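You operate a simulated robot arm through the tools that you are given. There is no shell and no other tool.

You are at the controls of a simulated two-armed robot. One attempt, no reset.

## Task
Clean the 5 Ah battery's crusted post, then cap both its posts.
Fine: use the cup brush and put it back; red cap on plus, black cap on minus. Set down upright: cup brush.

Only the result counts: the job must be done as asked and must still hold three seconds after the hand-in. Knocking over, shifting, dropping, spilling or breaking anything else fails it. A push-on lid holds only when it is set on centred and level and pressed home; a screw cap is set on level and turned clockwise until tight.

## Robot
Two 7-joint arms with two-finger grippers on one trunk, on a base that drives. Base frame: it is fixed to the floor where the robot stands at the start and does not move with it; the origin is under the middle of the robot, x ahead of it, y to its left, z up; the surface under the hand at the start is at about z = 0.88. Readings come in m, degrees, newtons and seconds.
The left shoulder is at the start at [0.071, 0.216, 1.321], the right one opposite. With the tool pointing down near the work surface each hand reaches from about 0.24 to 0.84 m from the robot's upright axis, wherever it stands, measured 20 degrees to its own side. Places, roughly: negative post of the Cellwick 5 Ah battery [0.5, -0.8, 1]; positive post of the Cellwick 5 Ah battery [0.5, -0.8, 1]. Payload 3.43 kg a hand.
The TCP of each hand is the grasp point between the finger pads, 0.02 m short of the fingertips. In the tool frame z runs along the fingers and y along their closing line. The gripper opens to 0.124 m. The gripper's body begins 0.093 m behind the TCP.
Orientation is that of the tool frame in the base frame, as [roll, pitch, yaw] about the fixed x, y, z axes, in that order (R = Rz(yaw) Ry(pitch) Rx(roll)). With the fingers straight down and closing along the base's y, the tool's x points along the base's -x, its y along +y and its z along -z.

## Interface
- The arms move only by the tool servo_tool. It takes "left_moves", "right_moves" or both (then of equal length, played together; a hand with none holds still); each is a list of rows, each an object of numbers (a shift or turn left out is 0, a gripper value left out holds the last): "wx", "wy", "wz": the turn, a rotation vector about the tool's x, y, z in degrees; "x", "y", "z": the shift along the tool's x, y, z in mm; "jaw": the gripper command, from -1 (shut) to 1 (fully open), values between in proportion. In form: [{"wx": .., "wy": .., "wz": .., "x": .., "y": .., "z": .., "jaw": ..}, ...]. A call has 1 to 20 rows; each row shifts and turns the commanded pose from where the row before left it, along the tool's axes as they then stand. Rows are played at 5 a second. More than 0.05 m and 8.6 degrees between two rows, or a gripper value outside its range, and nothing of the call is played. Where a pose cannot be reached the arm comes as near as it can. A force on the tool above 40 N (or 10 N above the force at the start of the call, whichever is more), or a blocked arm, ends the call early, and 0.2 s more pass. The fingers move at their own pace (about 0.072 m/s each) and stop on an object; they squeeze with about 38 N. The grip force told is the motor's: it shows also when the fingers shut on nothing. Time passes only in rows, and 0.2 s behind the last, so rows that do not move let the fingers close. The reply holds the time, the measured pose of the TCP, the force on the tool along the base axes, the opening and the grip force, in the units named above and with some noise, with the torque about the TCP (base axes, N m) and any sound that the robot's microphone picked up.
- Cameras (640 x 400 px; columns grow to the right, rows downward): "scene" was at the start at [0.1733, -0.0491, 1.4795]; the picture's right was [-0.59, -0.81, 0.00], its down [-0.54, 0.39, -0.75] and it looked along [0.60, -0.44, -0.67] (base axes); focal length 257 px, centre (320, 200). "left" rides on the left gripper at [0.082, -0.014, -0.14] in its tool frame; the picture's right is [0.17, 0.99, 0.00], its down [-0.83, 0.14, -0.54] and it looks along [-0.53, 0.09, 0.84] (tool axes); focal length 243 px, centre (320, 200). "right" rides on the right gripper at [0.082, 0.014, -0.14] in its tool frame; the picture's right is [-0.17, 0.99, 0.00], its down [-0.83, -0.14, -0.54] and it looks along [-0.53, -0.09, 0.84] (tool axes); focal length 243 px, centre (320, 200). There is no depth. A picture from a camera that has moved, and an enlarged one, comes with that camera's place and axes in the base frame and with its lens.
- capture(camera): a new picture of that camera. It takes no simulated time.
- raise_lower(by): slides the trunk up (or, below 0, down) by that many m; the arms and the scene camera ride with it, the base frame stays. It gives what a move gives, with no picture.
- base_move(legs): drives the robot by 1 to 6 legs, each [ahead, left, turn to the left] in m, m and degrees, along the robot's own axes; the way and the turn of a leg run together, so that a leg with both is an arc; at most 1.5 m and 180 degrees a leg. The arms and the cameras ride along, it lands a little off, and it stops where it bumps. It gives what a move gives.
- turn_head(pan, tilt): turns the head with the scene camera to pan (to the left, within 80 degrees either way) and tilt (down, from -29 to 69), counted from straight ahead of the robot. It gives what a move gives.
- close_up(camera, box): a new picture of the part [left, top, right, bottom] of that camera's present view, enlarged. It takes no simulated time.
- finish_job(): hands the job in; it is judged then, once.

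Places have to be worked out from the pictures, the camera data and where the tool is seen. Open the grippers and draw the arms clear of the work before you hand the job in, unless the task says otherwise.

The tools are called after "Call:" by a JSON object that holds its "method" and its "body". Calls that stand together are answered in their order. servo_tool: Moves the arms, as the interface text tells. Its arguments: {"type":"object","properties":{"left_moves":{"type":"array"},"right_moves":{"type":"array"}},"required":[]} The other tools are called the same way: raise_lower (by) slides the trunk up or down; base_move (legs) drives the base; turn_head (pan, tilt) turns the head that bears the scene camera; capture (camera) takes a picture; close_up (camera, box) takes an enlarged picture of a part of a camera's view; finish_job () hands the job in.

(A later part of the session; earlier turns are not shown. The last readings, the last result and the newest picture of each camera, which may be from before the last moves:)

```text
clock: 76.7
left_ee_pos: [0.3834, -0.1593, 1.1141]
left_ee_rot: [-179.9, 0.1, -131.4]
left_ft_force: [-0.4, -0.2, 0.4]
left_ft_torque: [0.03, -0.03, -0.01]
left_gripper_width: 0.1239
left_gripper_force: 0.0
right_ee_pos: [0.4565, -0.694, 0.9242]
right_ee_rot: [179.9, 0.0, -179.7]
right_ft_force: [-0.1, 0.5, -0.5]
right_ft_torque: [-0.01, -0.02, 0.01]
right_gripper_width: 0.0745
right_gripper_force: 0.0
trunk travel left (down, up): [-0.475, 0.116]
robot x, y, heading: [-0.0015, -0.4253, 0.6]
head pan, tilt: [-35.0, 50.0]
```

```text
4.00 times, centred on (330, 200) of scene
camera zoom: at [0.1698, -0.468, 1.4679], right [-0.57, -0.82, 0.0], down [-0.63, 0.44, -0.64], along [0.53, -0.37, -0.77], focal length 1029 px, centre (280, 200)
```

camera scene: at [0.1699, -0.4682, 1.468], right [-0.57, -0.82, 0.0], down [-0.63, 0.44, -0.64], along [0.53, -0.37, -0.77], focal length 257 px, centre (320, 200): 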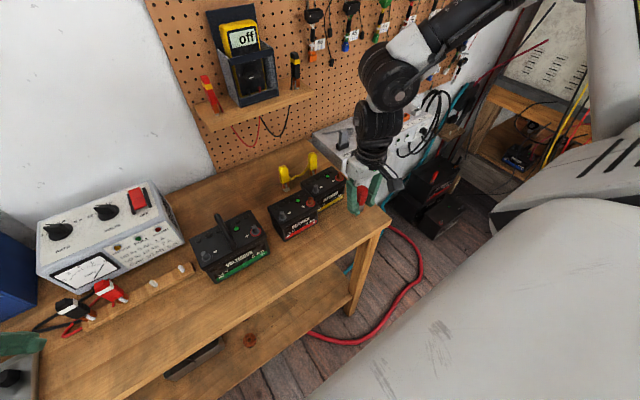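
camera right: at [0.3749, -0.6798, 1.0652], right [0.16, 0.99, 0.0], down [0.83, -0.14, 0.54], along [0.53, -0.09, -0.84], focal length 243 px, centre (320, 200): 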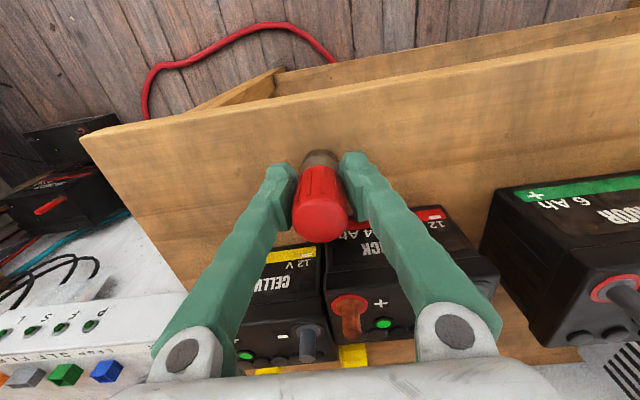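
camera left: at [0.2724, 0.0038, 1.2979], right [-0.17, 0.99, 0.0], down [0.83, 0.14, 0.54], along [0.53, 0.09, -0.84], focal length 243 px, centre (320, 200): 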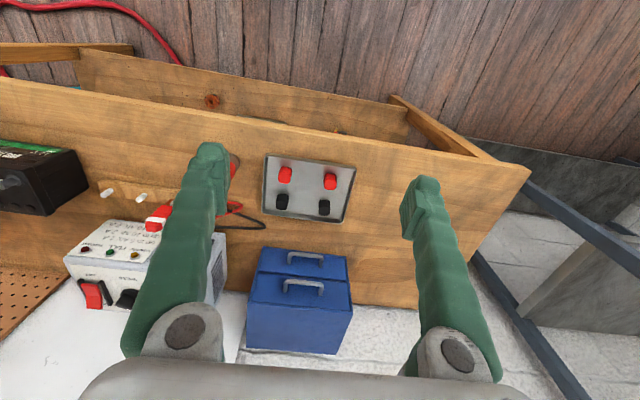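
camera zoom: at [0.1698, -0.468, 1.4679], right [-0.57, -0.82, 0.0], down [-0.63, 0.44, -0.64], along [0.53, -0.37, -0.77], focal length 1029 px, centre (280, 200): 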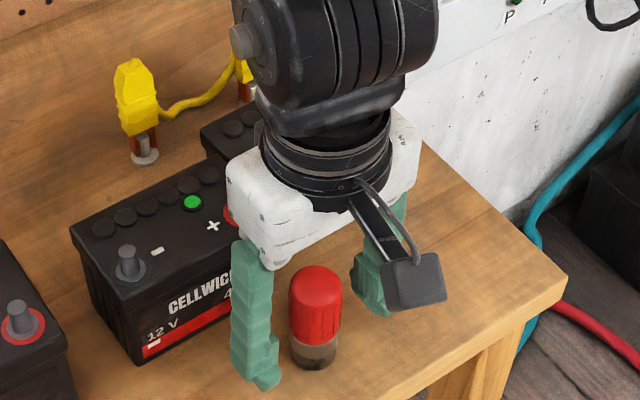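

The brush stands upright at its parking spot. I raise the hand and turn the wrist 90° counter-clockwise over the 5 Ah battery, opening the jaws.

Call:
{"method": "servo_tool", "body": {"right_moves": [{"z": -30}, {"z": -40}, {"z": -40}, {"z": -40}, {"z": -40}, {"z": -30, "jaw": 1}, {"y": -35}, {"y": -35}, {"x": -30}, {}]}}

Call:
{"method": "servo_tool", "body": {"right_moves": [{"wz": -8}, {"wz": -8}, {"wz": -8}, {"wz": -8}, {"wz": -8}, {"wz": -8}, {"wz": -8}, {"wz": -8}, {"wz": -8}, {"wz": -8}, {"wz": -8}, {"wz": -2}, {}]}}

Call:
{"method": "capture", "body": {"camera": "right"}}

Call:
{"method": "capture", "body": {"camera": "scene"}}

```text
clock: 78.9
left_ee_pos: [0.3846, -0.1585, 1.1155]
left_ee_rot: [-179.9, 0.1, -131.5]
left_ft_force: [0.7, -0.1, -0.4]
left_ft_torque: [-0.02, -0.01, -0.03]
left_gripper_width: 0.1241
left_gripper_force: 0.0
right_ee_pos: [0.4872, -0.7653, 1.1435]
right_ee_rot: [179.9, -0.1, -179.7]
right_ft_force: [0.5, -0.5, 0.7]
right_ft_torque: [0.01, 0.01, 0.01]
right_gripper_width: 0.1238
right_gripper_force: 0.1
trunk travel left (down, up): [-0.475, 0.116]
robot x, y, heading: [0.0002, -0.4316, 0.2]
head pan, tilt: [-35.0, 50.0]
```

```text
clock: 81.7
left_ee_pos: [0.3837, -0.1597, 1.1144]
left_ee_rot: [-180.0, 0.2, -131.6]
left_ft_force: [-0.3, -0.3, -0.2]
left_ft_torque: [0.01, -0.02, -0.02]
left_gripper_width: 0.1243
left_gripper_force: 0.1
right_ee_pos: [0.4864, -0.7655, 1.143]
right_ee_rot: [179.9, 0.0, -89.6]
right_ft_force: [-0.2, -0.2, -0.5]
right_ft_torque: [0.01, 0.01, -0.01]
right_gripper_width: 0.1242
right_gripper_force: 0.1
trunk travel left (down, up): [-0.475, 0.116]
robot x, y, heading: [0.0013, -0.4231, 0.3]
head pan, tilt: [-35.0, 50.0]
```

```text
taken
camera right: at [0.4749, -0.8461, 1.2828], right [-0.99, 0.16, 0.0], down [0.13, 0.83, 0.54], along [0.09, 0.53, -0.84], focal length 243 px, centre (320, 200)
```

right: 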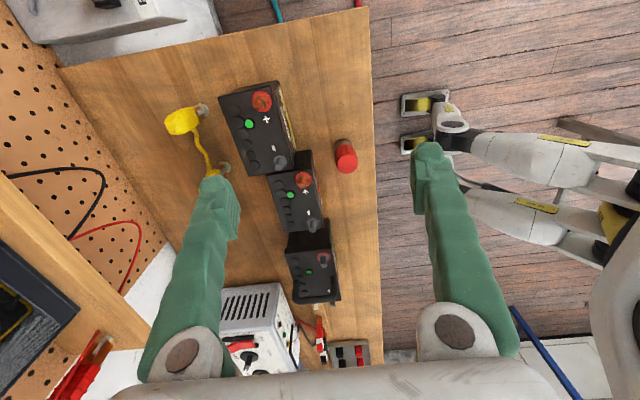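

```text
taken
camera scene: at [0.1699, -0.4681, 1.4679], right [-0.57, -0.82, 0.0], down [-0.63, 0.44, -0.64], along [0.53, -0.37, -0.77], focal length 257 px, centre (320, 200)
```

scene: 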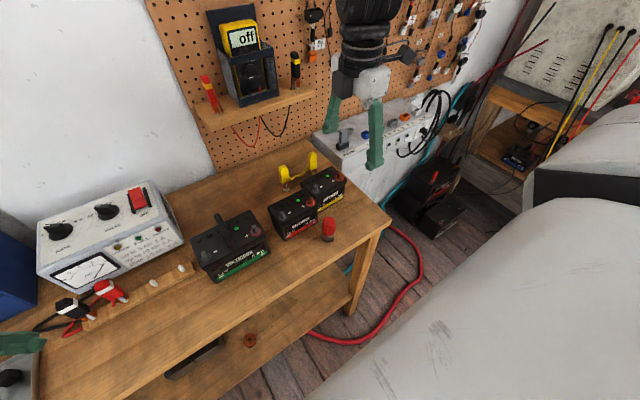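

The wrist reached yaw −90° and gives a good overview. I zoom to measure the 5 Ah battery's edges.

Call:
{"method": "close_up", "body": {"camera": "right", "box": [160, 60, 400, 210]}}

```text
2.67 times, centred on (280, 135) of right
camera zoom: at [0.4749, -0.8461, 1.2828], right [-0.99, 0.16, 0.0], down [0.13, 0.83, 0.54], along [0.09, 0.53, -0.84], focal length 647 px, centre (427, 373)
```

zoom: 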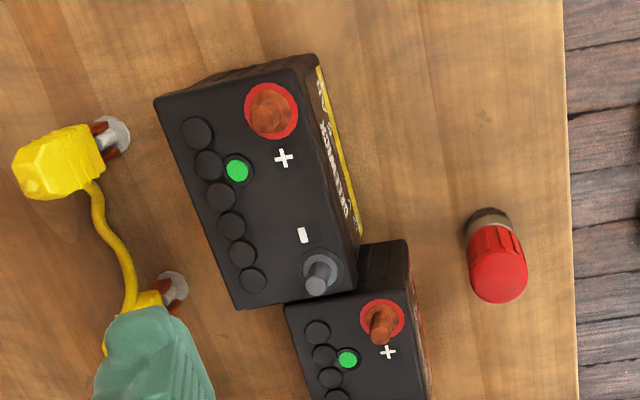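

5 Ah battery: x 0.533–0.605, y −0.815…−0.702, i.e. centre [0.569, −0.758], almost touching the 4 Ah one. I'll grip it front-to-back and carry it by (−30, −37) mm back to its original place. First, position above it.

Call:
{"method": "servo_tool", "body": {"right_moves": [{"x": -7, "y": -42}, {"y": -41}, {"z": 40}, {"z": 40}, {"z": 40}, {}]}}

Call:
{"method": "capture", "body": {"camera": "right"}}

Call:
{"method": "close_up", "body": {"camera": "scene", "box": [250, 120, 410, 220]}}

```text
clock: 83.1
left_ee_pos: [0.3827, -0.16, 1.1143]
left_ee_rot: [-179.8, 0.1, -131.5]
left_ft_force: [-0.9, 0.0, 0.9]
left_ft_torque: [0.0, -0.05, -0.01]
left_gripper_width: 0.1243
left_gripper_force: 0.0
right_ee_pos: [0.5698, -0.7576, 1.0234]
right_ee_rot: [-179.8, 0.1, -89.7]
right_ft_force: [0.0, -0.3, -1.0]
right_ft_torque: [0.02, -0.02, -0.04]
right_gripper_width: 0.124
right_gripper_force: 0.0
trunk travel left (down, up): [-0.475, 0.116]
robot x, y, heading: [0.008, -0.4234, 0.4]
head pan, tilt: [-35.0, 50.0]
```

```text
taken
camera right: at [0.5569, -0.8385, 1.1638], right [-0.99, 0.16, 0.0], down [0.13, 0.83, 0.54], along [0.09, 0.53, -0.84], focal length 243 px, centre (320, 200)
```

right: 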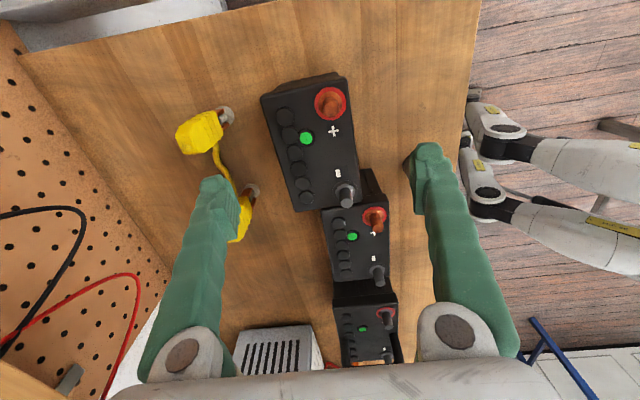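

```text
4.00 times, centred on (330, 170) of scene
camera zoom: at [0.1688, -0.4679, 1.4681], right [-0.57, -0.82, 0.0], down [-0.63, 0.44, -0.64], along [0.53, -0.37, -0.77], focal length 1029 px, centre (280, 320)
```

zoom: 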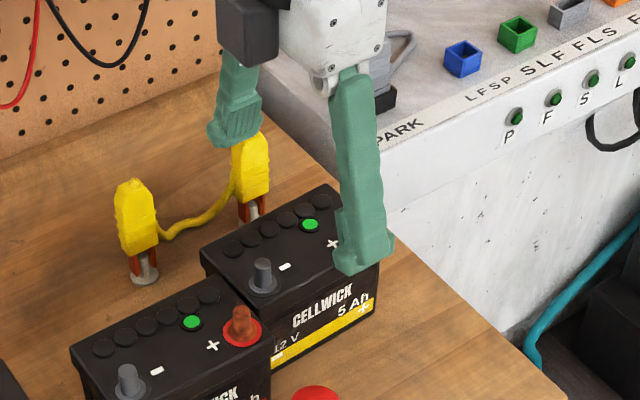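

The jaws straddle the battery, clear of the yellow clips. I descend to z≈0.935.

Call:
{"method": "servo_tool", "body": {"right_moves": [{"y": -1, "z": 25}, {"z": 25}, {"z": 20}, {"z": 18}, {}]}}

Call:
{"method": "capture", "body": {"camera": "right"}}

Call:
{"method": "close_up", "body": {"camera": "scene", "box": [250, 120, 410, 220]}}

```text
clock: 84.3
left_ee_pos: [0.3839, -0.1587, 1.1155]
left_ee_rot: [-179.9, 0.1, -131.5]
left_ft_force: [0.3, -0.5, 0.7]
left_ft_torque: [-0.02, 0.02, -0.01]
left_gripper_width: 0.124
left_gripper_force: 0.0
right_ee_pos: [0.5718, -0.7575, 0.9369]
right_ee_rot: [180.0, 0.0, -89.8]
right_ft_force: [-0.4, 0.1, 0.3]
right_ft_torque: [-0.01, -0.01, -0.02]
right_gripper_width: 0.124
right_gripper_force: 0.0
trunk travel left (down, up): [-0.475, 0.116]
robot x, y, heading: [-0.0019, -0.4254, -0.1]
head pan, tilt: [-35.0, 50.0]
```

```text
taken
camera right: at [0.5579, -0.8388, 1.0763], right [-0.99, 0.16, 0.0], down [0.13, 0.83, 0.54], along [0.09, 0.53, -0.84], focal length 243 px, centre (320, 200)
```

right: 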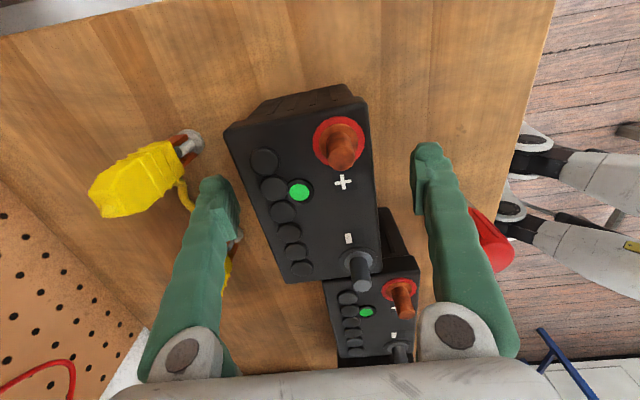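

```text
4.00 times, centred on (330, 170) of scene
camera zoom: at [0.1695, -0.4679, 1.468], right [-0.57, -0.82, 0.0], down [-0.63, 0.44, -0.64], along [0.53, -0.37, -0.77], focal length 1029 px, centre (280, 320)
```

zoom: 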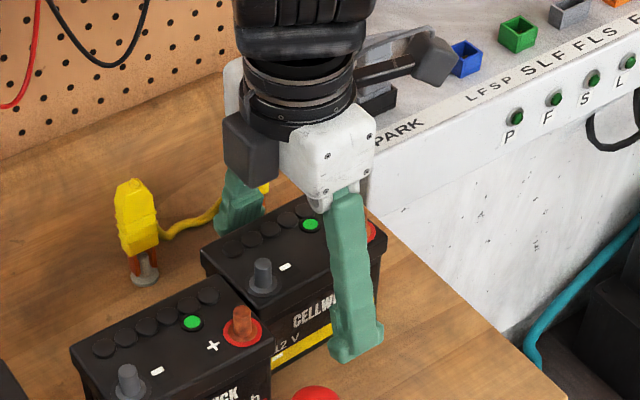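

Well placed. I close on the battery.

Call:
{"method": "servo_tool", "body": {"right_moves": [{"jaw": -1}, {}, {}, {}, {}]}}

```text
clock: 85.5
left_ee_pos: [0.3855, -0.1603, 1.1145]
left_ee_rot: [-179.9, 0.1, -131.4]
left_ft_force: [-0.6, 0.1, 0.6]
left_ft_torque: [0.02, 0.01, -0.03]
left_gripper_width: 0.124
left_gripper_force: 0.0
right_ee_pos: [0.5714, -0.7574, 0.9372]
right_ee_rot: [-179.8, 0.1, -89.8]
right_ft_force: [5.5, -1.2, 0.1]
right_ft_torque: [-0.15, -0.25, 0.18]
right_gripper_width: 0.0699
right_gripper_force: 38.1
trunk travel left (down, up): [-0.475, 0.116]
robot x, y, heading: [-0.0013, -0.4232, 0.3]
head pan, tilt: [-35.0, 50.0]
```

Gripped (70 mm). Lift 6 mm and read the load.

Call:
{"method": "servo_tool", "body": {"right_moves": [{"z": -3}, {"z": -3}, {}]}}

Call:
{"method": "capture", "body": {"camera": "right"}}

```text
clock: 86.3
left_ee_pos: [0.3851, -0.1601, 1.114]
left_ee_rot: [180.0, 0.1, -131.4]
left_ft_force: [0.1, 0.0, -0.2]
left_ft_torque: [0.0, 0.02, -0.01]
left_gripper_width: 0.124
left_gripper_force: 0.1
right_ee_pos: [0.5715, -0.7558, 0.9402]
right_ee_rot: [179.7, -0.1, -89.7]
right_ft_force: [0.1, -0.2, -14.6]
right_ft_torque: [0.01, 0.0, -0.01]
right_gripper_width: 0.0692
right_gripper_force: 37.9
trunk travel left (down, up): [-0.475, 0.116]
robot x, y, heading: [0.0024, -0.4248, 0.2]
head pan, tilt: [-35.0, 50.0]
```

```text
taken
camera right: at [0.5586, -0.8387, 1.0799], right [-0.99, 0.16, 0.0], down [0.14, 0.83, 0.54], along [0.08, 0.53, -0.84], focal length 243 px, centre (320, 200)
```

right: 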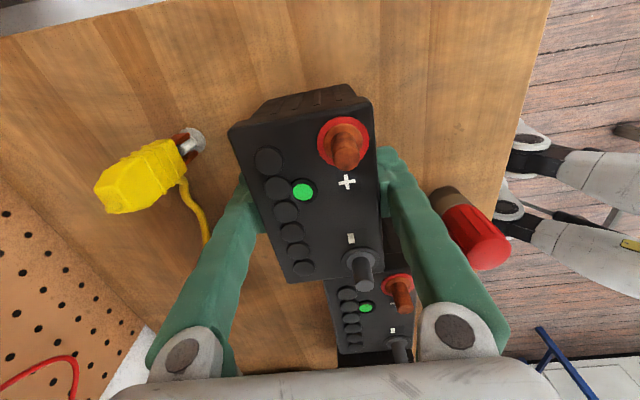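

It's lifted (14.6 N). I raise slightly more and carry it −37 mm in y and −29 mm in x in small steps.

Call:
{"method": "servo_tool", "body": {"right_moves": [{"z": -4}, {"x": 10}, {"x": 10, "y": 7}, {"x": 10, "y": 8}, {"x": 7, "y": 8}, {"y": 6}, {}]}}

Call:
{"method": "capture", "body": {"camera": "right"}}

Call:
{"method": "capture", "body": {"camera": "scene"}}

```text
clock: 87.9
left_ee_pos: [0.3855, -0.159, 1.1146]
left_ee_rot: [-179.9, 0.0, -131.5]
left_ft_force: [0.2, 0.1, -0.1]
left_ft_torque: [-0.01, -0.03, -0.02]
left_gripper_width: 0.1242
left_gripper_force: 0.1
right_ee_pos: [0.5442, -0.794, 0.946]
right_ee_rot: [180.0, 0.2, -89.7]
right_ft_force: [-0.3, 0.3, -15.6]
right_ft_torque: [0.01, -0.01, -0.01]
right_gripper_width: 0.0691
right_gripper_force: 38.7
trunk travel left (down, up): [-0.475, 0.116]
robot x, y, heading: [0.0035, -0.4213, 0.3]
head pan, tilt: [-35.0, 50.0]
```

```text
taken
camera right: at [0.5307, -0.8762, 1.084], right [-0.99, 0.16, 0.0], down [0.14, 0.83, 0.54], along [0.09, 0.53, -0.84], focal length 243 px, centre (320, 200)
```

right: 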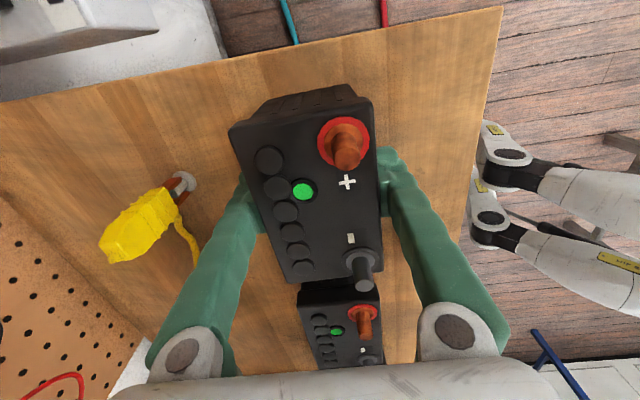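

```text
taken
camera scene: at [0.1713, -0.4688, 1.4677], right [-0.57, -0.82, 0.0], down [-0.63, 0.44, -0.64], along [0.53, -0.37, -0.77], focal length 257 px, centre (320, 200)
```

scene: 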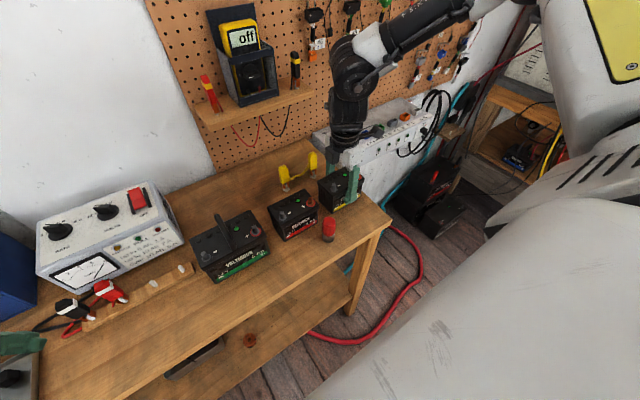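

Battery is now over its original place (plus ring ≈[0.525, −0.834]). I lower it until it stands on the bench.

Call:
{"method": "servo_tool", "body": {"right_moves": [{"z": 4}, {"z": 2}, {"z": 1}, {}]}}

```text
clock: 88.9
left_ee_pos: [0.3859, -0.1601, 1.1146]
left_ee_rot: [180.0, 0.1, -131.4]
left_ft_force: [-0.3, -0.6, 0.0]
left_ft_torque: [0.04, -0.01, -0.03]
left_gripper_width: 0.1239
left_gripper_force: 0.0
right_ee_pos: [0.543, -0.7943, 0.9378]
right_ee_rot: [179.9, 0.1, -89.6]
right_ft_force: [-0.4, 0.3, -15.3]
right_ft_torque: [-0.01, -0.01, 0.01]
right_gripper_width: 0.0691
right_gripper_force: 38.2
trunk travel left (down, up): [-0.475, 0.116]
robot x, y, heading: [0.0009, -0.4246, 0.1]
head pan, tilt: [-35.0, 50.0]
```

Call:
{"method": "servo_tool", "body": {"right_moves": [{"z": 1}, {"z": 1}, {}]}}

```text
clock: 89.7
left_ee_pos: [0.3829, -0.1593, 1.1147]
left_ee_rot: [-179.9, 0.0, -131.5]
left_ft_force: [-0.7, 0.0, -0.5]
left_ft_torque: [0.02, 0.01, 0.02]
left_gripper_width: 0.1237
left_gripper_force: 0.0
right_ee_pos: [0.5441, -0.7945, 0.937]
right_ee_rot: [-179.9, 0.0, -89.7]
right_ft_force: [-0.3, -4.0, -1.9]
right_ft_torque: [0.11, 0.42, 0.33]
right_gripper_width: 0.0691
right_gripper_force: 38.3
trunk travel left (down, up): [-0.475, 0.116]
robot x, y, heading: [0.0027, -0.4214, 0.7]
head pan, tilt: [-35.0, 50.0]
```

The bench now carries the weight. I open the jaws and rise.

Call:
{"method": "servo_tool", "body": {"right_moves": [{"z": 0.5}, {"jaw": 0.4}, {"jaw": 0.8}, {"jaw": 1}, {}, {"z": -30}, {"z": -40}, {"z": -40}, {"z": -40}, {"z": -40}, {"z": -20}, {}]}}

Call:
{"method": "close_up", "body": {"camera": "scene", "box": [250, 140, 410, 240]}}

Call:
{"method": "close_up", "body": {"camera": "right", "box": [160, 60, 480, 260]}}

```text
clock: 92.3
left_ee_pos: [0.3839, -0.1603, 1.1145]
left_ee_rot: [-179.9, 0.1, -131.4]
left_ft_force: [0.8, -0.5, -1.0]
left_ft_torque: [-0.02, -0.02, -0.02]
left_gripper_width: 0.1242
left_gripper_force: 0.1
right_ee_pos: [0.5435, -0.7926, 1.1473]
right_ee_rot: [180.0, 0.0, -89.7]
right_ft_force: [-0.3, -0.7, 0.1]
right_ft_torque: [0.04, -0.01, 0.0]
right_gripper_width: 0.1239
right_gripper_force: 0.0
trunk travel left (down, up): [-0.475, 0.116]
robot x, y, heading: [0.0012, -0.426, 0.3]
head pan, tilt: [-35.0, 50.0]
```

```text
4.00 times, centred on (330, 190) of scene
camera zoom: at [0.1701, -0.4683, 1.4679], right [-0.57, -0.82, 0.0], down [-0.63, 0.44, -0.64], along [0.53, -0.37, -0.77], focal length 1029 px, centre (280, 240)
```

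zoom: 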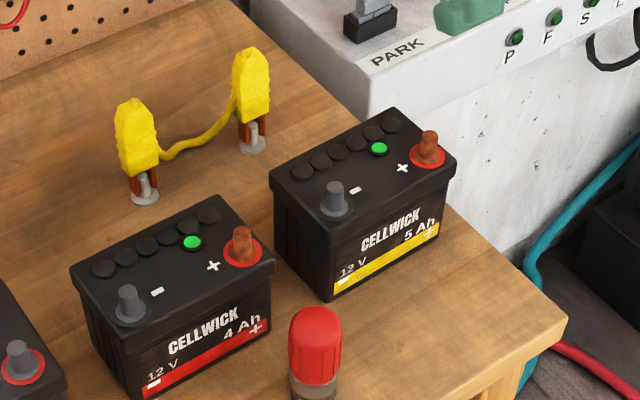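

```text
2.00 times, centred on (320, 160) of right
camera zoom: at [0.5292, -0.8752, 1.2862], right [-0.99, 0.16, 0.0], down [0.14, 0.83, 0.54], along [0.09, 0.53, -0.84], focal length 485 px, centre (320, 280)
```

zoom: 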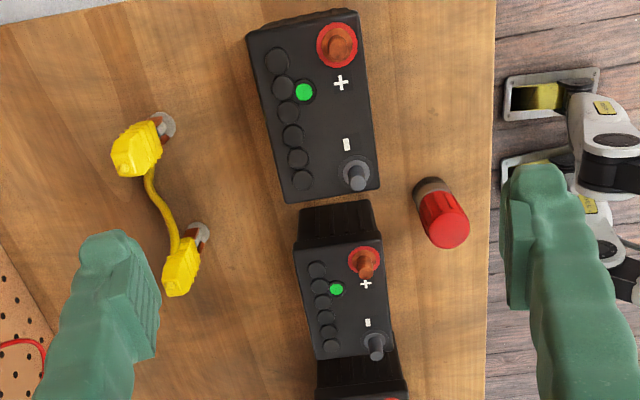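

The battery is back at its original place. Now I turn the wrist back to yaw 180° and go above the brush (≈[0.461, −0.696]).

Call:
{"method": "servo_tool", "body": {"right_moves": [{"wz": 8, "jaw": 0.2}, {"wz": 8}, {"wz": 8}, {"wz": 8}, {"wz": 8}, {"wz": 8}, {"wz": 8}, {"wz": 8}, {"wz": 8}, {"wz": 8}, {"wz": 8}, {"wz": 1.7}, {"x": 40, "y": 30}, {"x": 40, "y": 30}, {"x": 2, "y": 35}, {"z": 35}, {"z": 35}, {}]}}

Call:
{"method": "capture", "body": {"camera": "right"}}

Call:
{"method": "close_up", "body": {"camera": "right", "box": [250, 100, 400, 200]}}

```text
clock: 96.1
left_ee_pos: [0.3839, -0.1587, 1.1143]
left_ee_rot: [-179.9, 0.1, -131.5]
left_ft_force: [0.4, 0.3, 0.3]
left_ft_torque: [-0.04, 0.0, 0.0]
left_gripper_width: 0.1241
left_gripper_force: 0.1
right_ee_pos: [0.4597, -0.6995, 1.0753]
right_ee_rot: [179.9, -0.1, -179.3]
right_ft_force: [0.0, 0.5, 0.2]
right_ft_torque: [0.0, -0.04, 0.0]
right_gripper_width: 0.0742
right_gripper_force: 0.0
trunk travel left (down, up): [-0.475, 0.116]
robot x, y, heading: [0.0019, -0.426, 0.3]
head pan, tilt: [-35.0, 50.0]
```

```text
taken
camera right: at [0.3779, -0.6871, 1.2154], right [0.15, 0.99, 0.0], down [0.83, -0.13, 0.54], along [0.53, -0.08, -0.84], focal length 243 px, centre (320, 200)
```

right: 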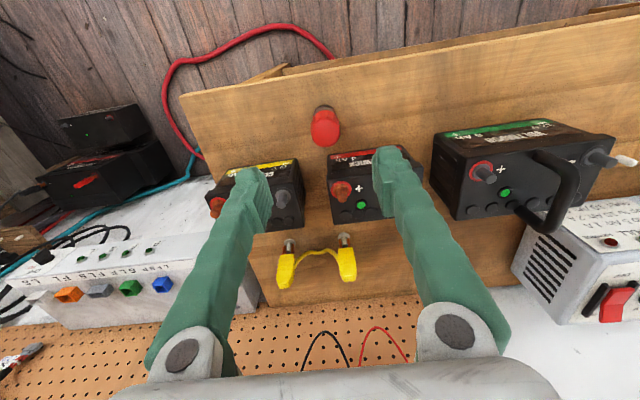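

```text
4.00 times, centred on (325, 150) of right
camera zoom: at [0.3779, -0.6871, 1.2154], right [0.15, 0.99, 0.0], down [0.83, -0.13, 0.54], along [0.53, -0.08, -0.84], focal length 970 px, centre (300, 400)
```

zoom: 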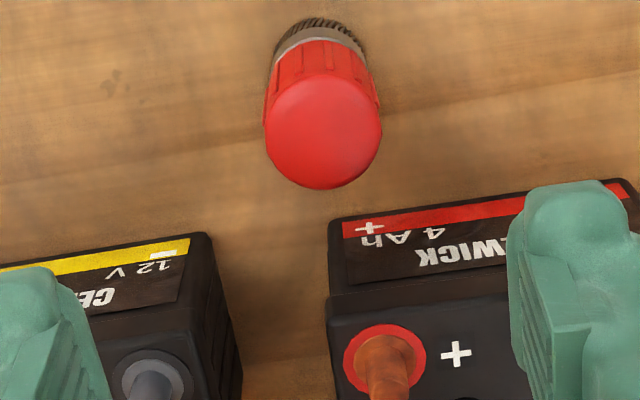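

The brush stands at ≈[0.459, −0.692]. I descend around it with a 6.5 mm y-shift.

Call:
{"method": "servo_tool", "body": {"right_moves": [{"z": 30}, {"z": 35, "y": 3}, {"z": 35, "y": 3}, {"z": 30}, {"z": 20}, {}]}}

Call:
{"method": "close_up", "body": {"camera": "right", "box": [220, 90, 440, 260]}}

```text
clock: 97.5
left_ee_pos: [0.3846, -0.1604, 1.1147]
left_ee_rot: [-179.9, 0.1, -131.5]
left_ft_force: [0.8, -0.4, 0.1]
left_ft_torque: [-0.02, 0.02, 0.02]
left_gripper_width: 0.1242
left_gripper_force: 0.1
right_ee_pos: [0.4594, -0.6921, 0.9249]
right_ee_rot: [-180.0, 0.0, -179.4]
right_ft_force: [0.4, -0.2, -1.0]
right_ft_torque: [0.0, -0.02, 0.0]
right_gripper_width: 0.0745
right_gripper_force: 0.0
trunk travel left (down, up): [-0.475, 0.116]
robot x, y, heading: [0.0028, -0.4249, 0.5]
head pan, tilt: [-35.0, 50.0]
```

```text
2.35 times, centred on (330, 175) of right
camera zoom: at [0.3768, -0.68, 1.0648], right [0.16, 0.99, 0.0], down [0.83, -0.13, 0.54], along [0.53, -0.08, -0.84], focal length 571 px, centre (296, 259)
```

zoom: 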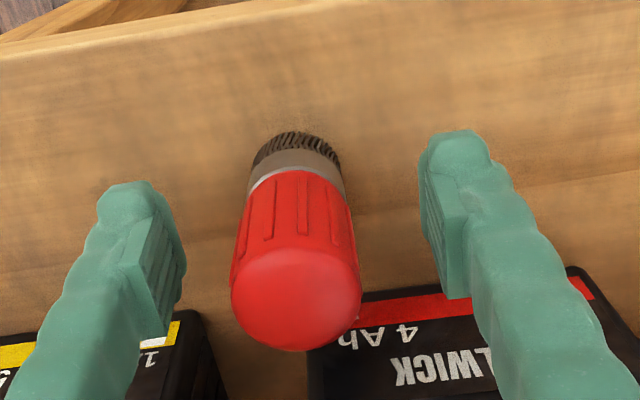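

Centred. Close and lift.

Call:
{"method": "servo_tool", "body": {"right_moves": [{"jaw": -1}, {}, {}, {}, {"z": -20}, {"z": -30}, {"z": -40}, {"z": -40}, {}]}}

Call:
{"method": "close_up", "body": {"camera": "right", "box": [220, 90, 440, 260]}}

```text
clock: 99.5
left_ee_pos: [0.3841, -0.158, 1.116]
left_ee_rot: [180.0, 0.2, -131.5]
left_ft_force: [0.7, 0.0, -0.8]
left_ft_torque: [0.0, 0.0, -0.01]
left_gripper_width: 0.1238
left_gripper_force: 0.1
right_ee_pos: [0.4605, -0.6919, 1.0565]
right_ee_rot: [-180.0, 0.0, -179.4]
right_ft_force: [0.5, 0.3, -1.4]
right_ft_torque: [-0.01, 0.03, 0.03]
right_gripper_width: 0.0296
right_gripper_force: 37.9
trunk travel left (down, up): [-0.475, 0.116]
robot x, y, heading: [0.0041, -0.4223, 0.5]
head pan, tilt: [-35.0, 50.0]
```

```text
2.35 times, centred on (330, 175) of right
camera zoom: at [0.3779, -0.679, 1.1952], right [0.15, 0.99, 0.0], down [0.83, -0.13, 0.54], along [0.53, -0.08, -0.84], focal length 571 px, centre (296, 259)
```

zoom: 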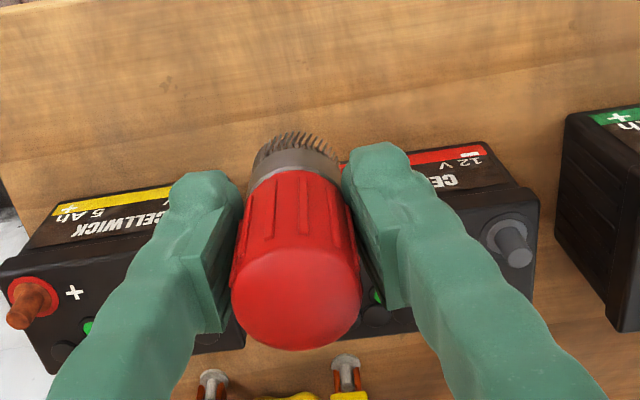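

Brush held, centred. I move to a viewing pose like before to re-measure the plus post precisely.

Call:
{"method": "servo_tool", "body": {"right_moves": [{"z": -40}, {"z": -40}, {"z": -30, "y": -20}, {"y": -40}, {"y": -42, "x": -20}, {"x": -40}, {"x": -20}, {}]}}

Call:
{"method": "close_up", "body": {"camera": "right", "box": [240, 30, 400, 130]}}

Call:
{"method": "close_up", "body": {"camera": "scene", "box": [306, 155, 386, 205]}}

```text
clock: 101.3
left_ee_pos: [0.382, -0.1598, 1.1161]
left_ee_rot: [180.0, 0.2, -131.6]
left_ft_force: [0.6, -0.3, -0.5]
left_ft_torque: [0.02, -0.02, 0.01]
left_gripper_width: 0.1239
left_gripper_force: 0.0
right_ee_pos: [0.5399, -0.7964, 1.1686]
right_ee_rot: [-180.0, 0.0, -179.4]
right_ft_force: [-0.6, 0.2, -0.7]
right_ft_torque: [0.04, 0.0, 0.0]
right_gripper_width: 0.0299
right_gripper_force: 37.8
trunk travel left (down, up): [-0.475, 0.116]
robot x, y, heading: [0.0003, -0.4234, 0.1]
head pan, tilt: [-35.0, 50.0]
```

```text
4.00 times, centred on (320, 80) of right
camera zoom: at [0.4576, -0.7817, 1.3081], right [0.16, 0.99, 0.0], down [0.83, -0.13, 0.54], along [0.53, -0.08, -0.84], focal length 970 px, centre (320, 680)
```

zoom: 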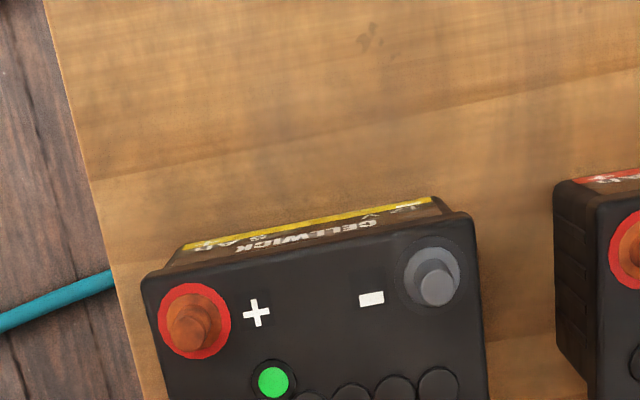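

```text
8.00 times, centred on (346, 180) of scene
camera zoom: at [0.169, -0.4689, 1.468], right [-0.57, -0.82, 0.0], down [-0.63, 0.44, -0.64], along [0.53, -0.37, -0.77], focal length 2058 px, centre (112, 360)
```

zoom: 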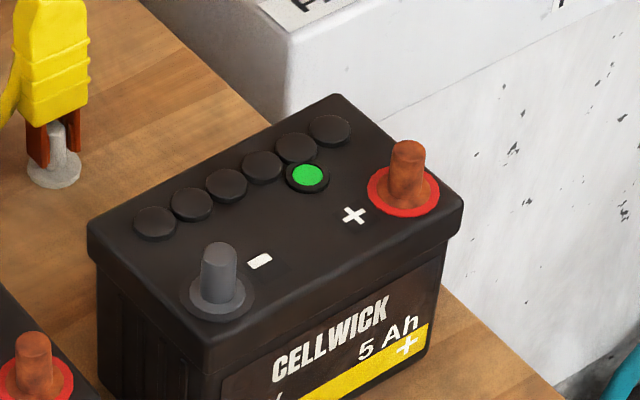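

Plus post ≈[0.526, −0.837]. I bring the brush over it with the bottom ~15 mm above the post and check.

Call:
{"method": "servo_tool", "body": {"right_moves": [{"x": 7, "y": -20}, {"x": 7, "y": -20}, {"z": 40}, {"z": 40}, {"z": 40}, {"z": 9}, {}]}}

Call:
{"method": "close_up", "body": {"camera": "scene", "box": [316, 145, 380, 185]}}

Call:
{"method": "close_up", "body": {"camera": "right", "box": [270, 120, 370, 200]}}

```text
clock: 102.9
left_ee_pos: [0.3836, -0.1591, 1.1143]
left_ee_rot: [-179.9, 0.1, -131.5]
left_ft_force: [0.4, 0.5, 0.4]
left_ft_torque: [-0.02, 0.01, 0.02]
left_gripper_width: 0.1239
left_gripper_force: 0.1
right_ee_pos: [0.528, -0.8357, 1.038]
right_ee_rot: [180.0, 0.0, -179.4]
right_ft_force: [-0.1, 1.2, -0.4]
right_ft_torque: [0.01, 0.02, -0.01]
right_gripper_width: 0.0298
right_gripper_force: 37.9
trunk travel left (down, up): [-0.475, 0.116]
robot x, y, heading: [0.0021, -0.4244, 0.2]
head pan, tilt: [-35.0, 50.0]
```

```text
10.00 times, centred on (348, 165) of scene
camera zoom: at [0.1696, -0.4682, 1.468], right [-0.57, -0.82, 0.0], down [-0.63, 0.44, -0.64], along [0.53, -0.37, -0.77], focal length 2573 px, centre (40, 550)
```

zoom: 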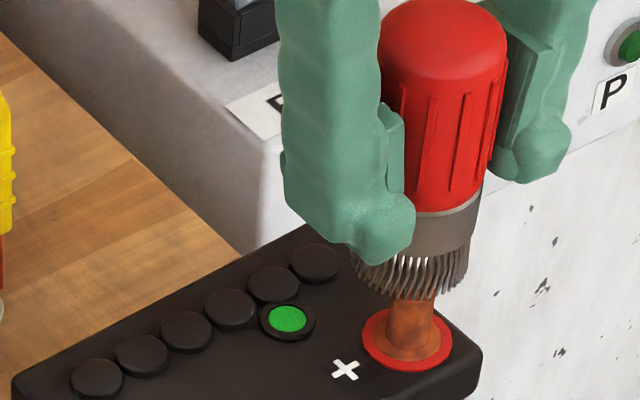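

```text
5.00 times, centred on (320, 160) of right
camera zoom: at [0.4461, -0.8216, 1.1779], right [0.16, 0.99, 0.0], down [0.83, -0.13, 0.54], along [0.53, -0.08, -0.84], focal length 1213 px, centre (320, 400)
```

zoom: 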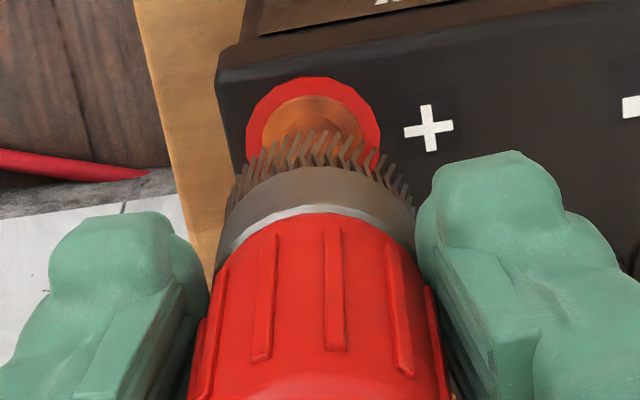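

Both views agree: shift −1.8 mm in x and −1.8 mm in y. Then lower to just touch the post top.

Call:
{"method": "servo_tool", "body": {"right_moves": [{"x": 1.8, "y": -1.8}, {"z": 6}, {"z": 5}, {"z": 3}, {}]}}

```text
clock: 104.1
left_ee_pos: [0.384, -0.1585, 1.1141]
left_ee_rot: [-179.8, 0.1, -131.4]
left_ft_force: [0.6, -1.0, 0.1]
left_ft_torque: [-0.03, -0.02, 0.03]
left_gripper_width: 0.1241
left_gripper_force: 0.1
right_ee_pos: [0.5262, -0.8356, 1.0238]
right_ee_rot: [180.0, 0.0, -179.4]
right_ft_force: [0.6, -0.5, -0.7]
right_ft_torque: [0.0, 0.02, -0.01]
right_gripper_width: 0.0295
right_gripper_force: 38.4
trunk travel left (down, up): [-0.475, 0.116]
robot x, y, heading: [0.0023, -0.424, 0.2]
head pan, tilt: [-35.0, 50.0]
```

No contact yet at TCP z=1.024. Continue in small steps.

Call:
{"method": "servo_tool", "body": {"right_moves": [{"z": 2}, {"z": 1}, {}]}}

Call:
{"method": "close_up", "body": {"camera": "scene", "box": [316, 145, 380, 185]}}

```text
clock: 104.9
left_ee_pos: [0.3836, -0.1594, 1.1147]
left_ee_rot: [-179.8, 0.1, -131.5]
left_ft_force: [-0.7, 0.7, 0.9]
left_ft_torque: [-0.01, 0.0, 0.01]
left_gripper_width: 0.1239
left_gripper_force: 0.1
right_ee_pos: [0.5269, -0.8368, 1.0193]
right_ee_rot: [179.9, 0.0, -179.5]
right_ft_force: [0.1, -0.5, -1.4]
right_ft_torque: [0.01, 0.03, 0.01]
right_gripper_width: 0.0293
right_gripper_force: 37.9
trunk travel left (down, up): [-0.475, 0.116]
robot x, y, heading: [0.0035, -0.4255, 0.3]
head pan, tilt: [-35.0, 50.0]
```

```text
10.00 times, centred on (348, 165) of scene
camera zoom: at [0.1699, -0.4681, 1.4679], right [-0.57, -0.82, 0.0], down [-0.63, 0.44, -0.64], along [0.53, -0.37, -0.77], focal length 2573 px, centre (40, 550)
```

zoom: 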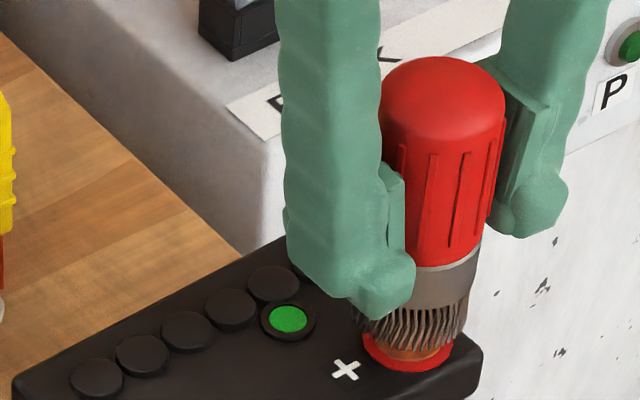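

No contact though the bottom is now below the post's top — the cup is sliding over the post. Continue down gently.

Call:
{"method": "servo_tool", "body": {"right_moves": [{"z": 2}, {"z": 2}, {}]}}

```text
clock: 105.7
left_ee_pos: [0.384, -0.1598, 1.1141]
left_ee_rot: [-179.9, 0.1, -131.4]
left_ft_force: [-0.5, 1.1, 0.9]
left_ft_torque: [-0.01, 0.03, 0.01]
left_gripper_width: 0.1244
left_gripper_force: 0.1
right_ee_pos: [0.5257, -0.8369, 1.0169]
right_ee_rot: [179.9, 0.0, -179.3]
right_ft_force: [1.1, 0.3, -0.8]
right_ft_torque: [0.0, 0.01, 0.04]
right_gripper_width: 0.0295
right_gripper_force: 37.4
trunk travel left (down, up): [-0.475, 0.116]
robot x, y, heading: [-0.0013, -0.4209, 0.3]
head pan, tilt: [-35.0, 50.0]
```

Call:
{"method": "servo_tool", "body": {"right_moves": [{"z": 2}, {"z": 2}, {}]}}

Call:
{"method": "close_up", "body": {"camera": "scene", "box": [316, 145, 380, 185]}}

```text
clock: 106.5
left_ee_pos: [0.3842, -0.1602, 1.1137]
left_ee_rot: [-179.8, 0.2, -131.5]
left_ft_force: [0.8, -0.2, -0.1]
left_ft_torque: [0.01, 0.02, -0.02]
left_gripper_width: 0.1242
left_gripper_force: 0.0
right_ee_pos: [0.5251, -0.8378, 1.0127]
right_ee_rot: [180.0, 0.0, -179.4]
right_ft_force: [-0.2, 0.4, -0.2]
right_ft_torque: [0.01, 0.0, 0.0]
right_gripper_width: 0.0294
right_gripper_force: 38.1
trunk travel left (down, up): [-0.475, 0.116]
robot x, y, heading: [0.0008, -0.4255, 0.7]
head pan, tilt: [-35.0, 50.0]
```

```text
10.00 times, centred on (348, 165) of scene
camera zoom: at [0.1699, -0.4681, 1.4679], right [-0.57, -0.82, 0.0], down [-0.63, 0.44, -0.64], along [0.53, -0.37, -0.77], focal length 2573 px, centre (40, 550)
```

zoom: 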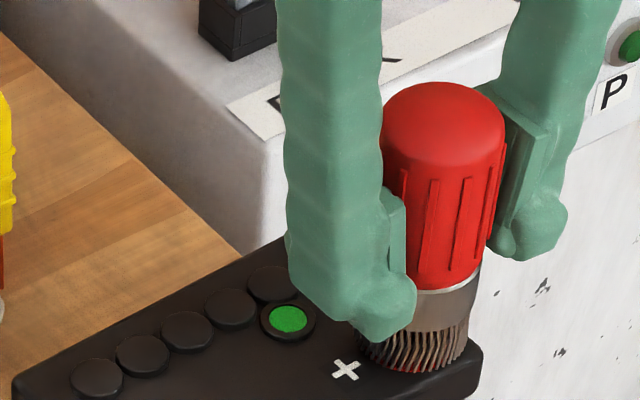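

The cup sits over the post. One more mm down, then twist in the safe direction: −32° and back, checking.

Call:
{"method": "servo_tool", "body": {"right_moves": [{"z": 1.5}, {"wz": -8}, {"wz": -8}, {"wz": -8}, {"wz": -8}, {}]}}

```text
clock: 107.9
left_ee_pos: [0.385, -0.1597, 1.1143]
left_ee_rot: [-179.9, 0.1, -131.5]
left_ft_force: [-0.2, 0.0, 0.1]
left_ft_torque: [0.0, -0.03, 0.0]
left_gripper_width: 0.1238
left_gripper_force: 0.0
right_ee_pos: [0.5264, -0.8375, 1.0111]
right_ee_rot: [180.0, 0.0, -147.3]
right_ft_force: [0.3, 0.5, -0.8]
right_ft_torque: [-0.01, 0.0, -0.03]
right_gripper_width: 0.0293
right_gripper_force: 38.3
trunk travel left (down, up): [-0.475, 0.116]
robot x, y, heading: [0.0041, -0.4258, 0.2]
head pan, tilt: [-35.0, 50.0]
```

Smooth, no side force. I lower 2 mm more and twist through larger arcs repeatedly.

Call:
{"method": "servo_tool", "body": {"right_moves": [{"z": 2}, {"wz": -8}, {"wz": -8}, {"wz": -8}, {"wz": 8}, {"wz": 8}, {"wz": 8}, {"wz": 8}, {"wz": 8}, {"wz": 8}, {"wz": 8}, {"wz": -8}, {"wz": -8}, {"wz": -8}, {"wz": -8}, {"wz": -8}, {"wz": -8}, {"wz": -8}, {}]}}

Call:
{"method": "servo_tool", "body": {"right_moves": [{"wz": 8}, {"wz": 8}, {"wz": 8}, {"wz": 8}, {"wz": 8}, {"wz": 8}, {"wz": 8}, {"wz": -8}, {"wz": -8}, {"wz": -8}, {"wz": -8}, {"wz": -8}, {"wz": -8}, {"wz": -8}, {}]}}

```text
clock: 111.9
left_ee_pos: [0.3827, -0.1576, 1.1152]
left_ee_rot: [-179.8, 0.1, -131.5]
left_ft_force: [-0.1, -0.2, 0.7]
left_ft_torque: [-0.04, 0.01, 0.0]
left_gripper_width: 0.124
left_gripper_force: 0.1
right_ee_pos: [0.5247, -0.8351, 1.0107]
right_ee_rot: [-179.8, 0.1, -123.3]
right_ft_force: [0.7, -1.9, 27.9]
right_ft_torque: [-0.08, 0.03, 0.03]
right_gripper_width: 0.0293
right_gripper_force: 38.2
trunk travel left (down, up): [-0.475, 0.116]
robot x, y, heading: [0.0018, -0.4264, 0.3]
head pan, tilt: [-35.0, 50.0]
```

```text
clock: 115.1
left_ee_pos: [0.3828, -0.1587, 1.1149]
left_ee_rot: [-179.8, 0.1, -131.5]
left_ft_force: [-0.2, 0.5, 0.4]
left_ft_torque: [0.0, 0.03, 0.01]
left_gripper_width: 0.124
left_gripper_force: 0.1
right_ee_pos: [0.5232, -0.8361, 1.0084]
right_ee_rot: [-179.9, 0.0, -123.3]
right_ft_force: [-0.7, -0.2, 19.0]
right_ft_torque: [0.0, -0.01, 0.0]
right_gripper_width: 0.0295
right_gripper_force: 38.1
trunk travel left (down, up): [-0.475, 0.116]
robot x, y, heading: [0.0021, -0.4264, 0.1]
head pan, tilt: [-35.0, 50.0]
```

The brush bottomed out on the seat (≈20–28 N) and scrubbed several arcs without displacing the battery. I lift straight up and look at the post.

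Call:
{"method": "servo_tool", "body": {"right_moves": [{"z": -5}, {"z": -10}, {"z": -20}, {"z": -30}, {"z": -40}, {"z": -20}, {}]}}

Call:
{"method": "close_up", "body": {"camera": "scene", "box": [306, 155, 386, 205]}}

Call:
{"method": "capture", "body": {"camera": "right"}}

```text
clock: 116.7
left_ee_pos: [0.3844, -0.1602, 1.1142]
left_ee_rot: [-180.0, 0.1, -131.6]
left_ft_force: [-0.2, -0.3, -0.1]
left_ft_torque: [0.02, -0.01, -0.01]
left_gripper_width: 0.124
left_gripper_force: 0.0
right_ee_pos: [0.5259, -0.8366, 1.1326]
right_ee_rot: [-180.0, 0.0, -123.4]
right_ft_force: [-1.6, 0.6, -1.1]
right_ft_torque: [-0.04, -0.01, -0.02]
right_gripper_width: 0.0294
right_gripper_force: 38.2
trunk travel left (down, up): [-0.475, 0.116]
robot x, y, heading: [0.0015, -0.4235, 0.3]
head pan, tilt: [-35.0, 50.0]
```

```text
8.00 times, centred on (346, 180) of scene
camera zoom: at [0.1704, -0.4685, 1.4678], right [-0.57, -0.82, 0.0], down [-0.63, 0.44, -0.64], along [0.53, -0.37, -0.77], focal length 2058 px, centre (112, 360)
```

zoom: 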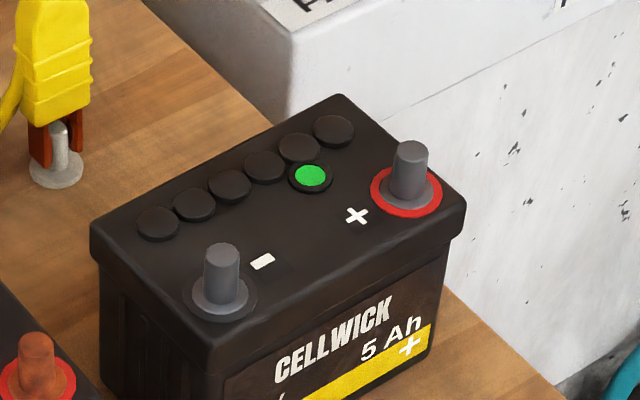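

```text
taken
camera right: at [0.4689, -0.898, 1.2719], right [-0.73, 0.68, 0.0], down [0.57, 0.62, 0.54], along [0.37, 0.4, -0.84], focal length 243 px, centre (320, 200)
```

right: 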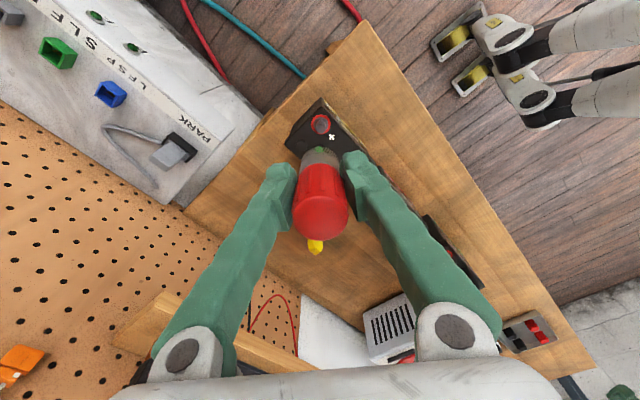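

The post is clean and grey now; the battery hasn't moved. I turn the wrist back, raise, and drive left to return the brush.

Call:
{"method": "servo_tool", "body": {"right_moves": [{"wz": 8, "z": -20}, {"wz": 8, "z": -20}, {"wz": 8}, {"wz": 8}, {"wz": 8}, {"wz": 8}, {"wz": 8}, {"x": 25}, {"x": 25}, {}]}}

Call:
{"method": "base_move", "body": {"legs": [[0, 0.69, 0]]}}

Call:
{"method": "capture", "body": {"camera": "right"}}

Call:
{"method": "capture", "body": {"camera": "scene"}}

```text
clock: 118.9
left_ee_pos: [0.3846, -0.1583, 1.1144]
left_ee_rot: [-179.8, 0.1, -131.6]
left_ft_force: [0.2, -0.3, 0.6]
left_ft_torque: [-0.04, 0.01, 0.02]
left_gripper_width: 0.124
left_gripper_force: 0.0
right_ee_pos: [0.4766, -0.8384, 1.175]
right_ee_rot: [179.9, -0.1, -179.4]
right_ft_force: [0.2, 1.0, -0.4]
right_ft_torque: [-0.05, 0.0, 0.0]
right_gripper_width: 0.0292
right_gripper_force: 38.0
trunk travel left (down, up): [-0.475, 0.116]
robot x, y, heading: [0.0003, -0.4237, 0.2]
head pan, tilt: [-35.0, 50.0]
```

```text
clock: 128.5
left_ee_pos: [0.3893, 0.523, 1.1148]
left_ee_rot: [-179.9, 0.0, -132.5]
left_ft_force: [-0.3, 0.4, 0.2]
left_ft_torque: [0.03, -0.01, -0.02]
left_gripper_width: 0.1242
left_gripper_force: 0.1
right_ee_pos: [0.4702, -0.1574, 1.174]
right_ee_rot: [-180.0, 0.0, 179.7]
right_ft_force: [1.2, 0.2, -1.3]
right_ft_torque: [0.04, 0.03, 0.0]
right_gripper_width: 0.0294
right_gripper_force: 37.9
trunk travel left (down, up): [-0.475, 0.116]
robot x, y, heading: [0.0021, 0.2649, -0.5]
head pan, tilt: [-35.0, 50.0]
```

```text
taken
camera right: at [0.3891, -0.1431, 1.3135], right [0.17, 0.99, 0.0], down [0.83, -0.14, 0.54], along [0.53, -0.09, -0.84], focal length 243 px, centre (320, 200)
```

right: 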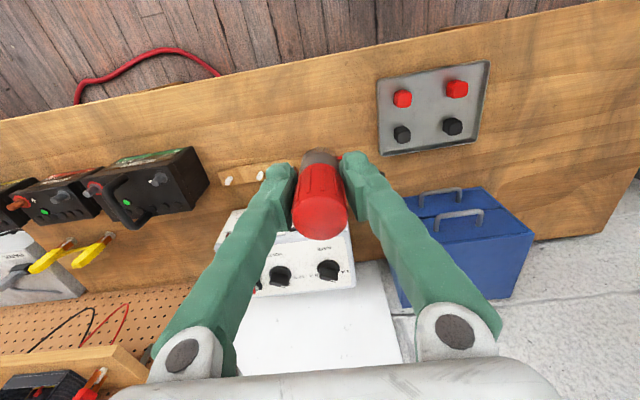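

```text
taken
camera scene: at [0.1706, 0.2169, 1.4679], right [-0.58, -0.81, 0.0], down [-0.62, 0.45, -0.64], along [0.52, -0.37, -0.77], focal length 257 px, centre (320, 200)
```

scene: 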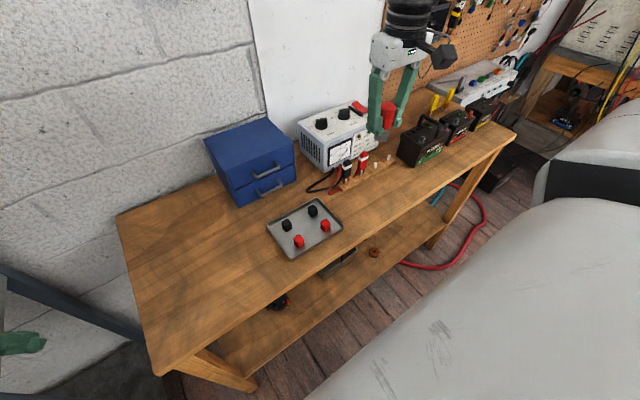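

I position over the brush's original spot ([0.478, −0.120]) and lower to just above the bench.

Call:
{"method": "servo_tool", "body": {"right_moves": [{"x": -8, "y": 37}, {"z": 40}, {"z": 40}, {"z": 40}, {"z": 40}, {"z": 40}, {"z": 40}, {}]}}

Call:
{"method": "capture", "body": {"camera": "right"}}

```text
clock: 130.3
left_ee_pos: [0.3884, 0.5235, 1.1146]
left_ee_rot: [-179.9, 0.1, -132.4]
left_ft_force: [0.6, 0.2, -0.5]
left_ft_torque: [0.05, 0.0, 0.0]
left_gripper_width: 0.1239
left_gripper_force: 0.2
right_ee_pos: [0.4772, -0.1201, 0.9348]
right_ee_rot: [-179.9, 0.1, 179.8]
right_ft_force: [0.4, 0.3, -1.4]
right_ft_torque: [0.03, -0.03, 0.03]
right_gripper_width: 0.0294
right_gripper_force: 37.9
trunk travel left (down, up): [-0.475, 0.116]
robot x, y, heading: [-0.001, 0.2662, -0.7]
head pan, tilt: [-35.0, 50.0]
```

```text
taken
camera right: at [0.396, -0.1046, 1.0741], right [0.17, 0.99, 0.0], down [0.83, -0.14, 0.54], along [0.53, -0.09, -0.84], focal length 243 px, centre (320, 200)
```

right: 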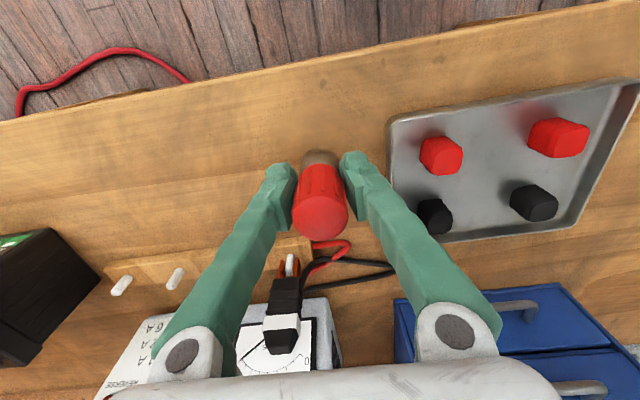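

Matches the original scene. I lower in small steps to find contact.

Call:
{"method": "servo_tool", "body": {"right_moves": [{"z": 5}, {"z": 3}, {"z": 1}, {}]}}

```text
clock: 131.3
left_ee_pos: [0.389, 0.5241, 1.1137]
left_ee_rot: [-179.9, 0.1, -132.4]
left_ft_force: [0.2, 0.0, -0.2]
left_ft_torque: [-0.04, -0.01, -0.02]
left_gripper_width: 0.124
left_gripper_force: 0.0
right_ee_pos: [0.4791, -0.1201, 0.9249]
right_ee_rot: [180.0, 0.0, 179.8]
right_ft_force: [-0.4, 0.2, -0.7]
right_ft_torque: [0.01, -0.01, -0.01]
right_gripper_width: 0.0295
right_gripper_force: 38.1
trunk travel left (down, up): [-0.475, 0.116]
robot x, y, heading: [0.0007, 0.2603, -0.3]
head pan, tilt: [-35.0, 50.0]
```

Call:
{"method": "servo_tool", "body": {"right_moves": [{"z": 1}, {"z": 1}, {}]}}

```text
clock: 132.1
left_ee_pos: [0.3894, 0.5211, 1.1156]
left_ee_rot: [-179.9, 0.2, -132.4]
left_ft_force: [-0.3, 0.2, 0.1]
left_ft_torque: [0.0, 0.01, 0.0]
left_gripper_width: 0.1242
left_gripper_force: 0.1
right_ee_pos: [0.48, -0.1205, 0.9248]
right_ee_rot: [180.0, 0.1, 179.9]
right_ft_force: [-0.7, -1.2, 8.9]
right_ft_torque: [0.03, 0.1, 0.02]
right_gripper_width: 0.0293
right_gripper_force: 38.3
trunk travel left (down, up): [-0.475, 0.116]
robot x, y, heading: [0.0052, 0.2646, -0.7]
head pan, tilt: [-35.0, 50.0]
```

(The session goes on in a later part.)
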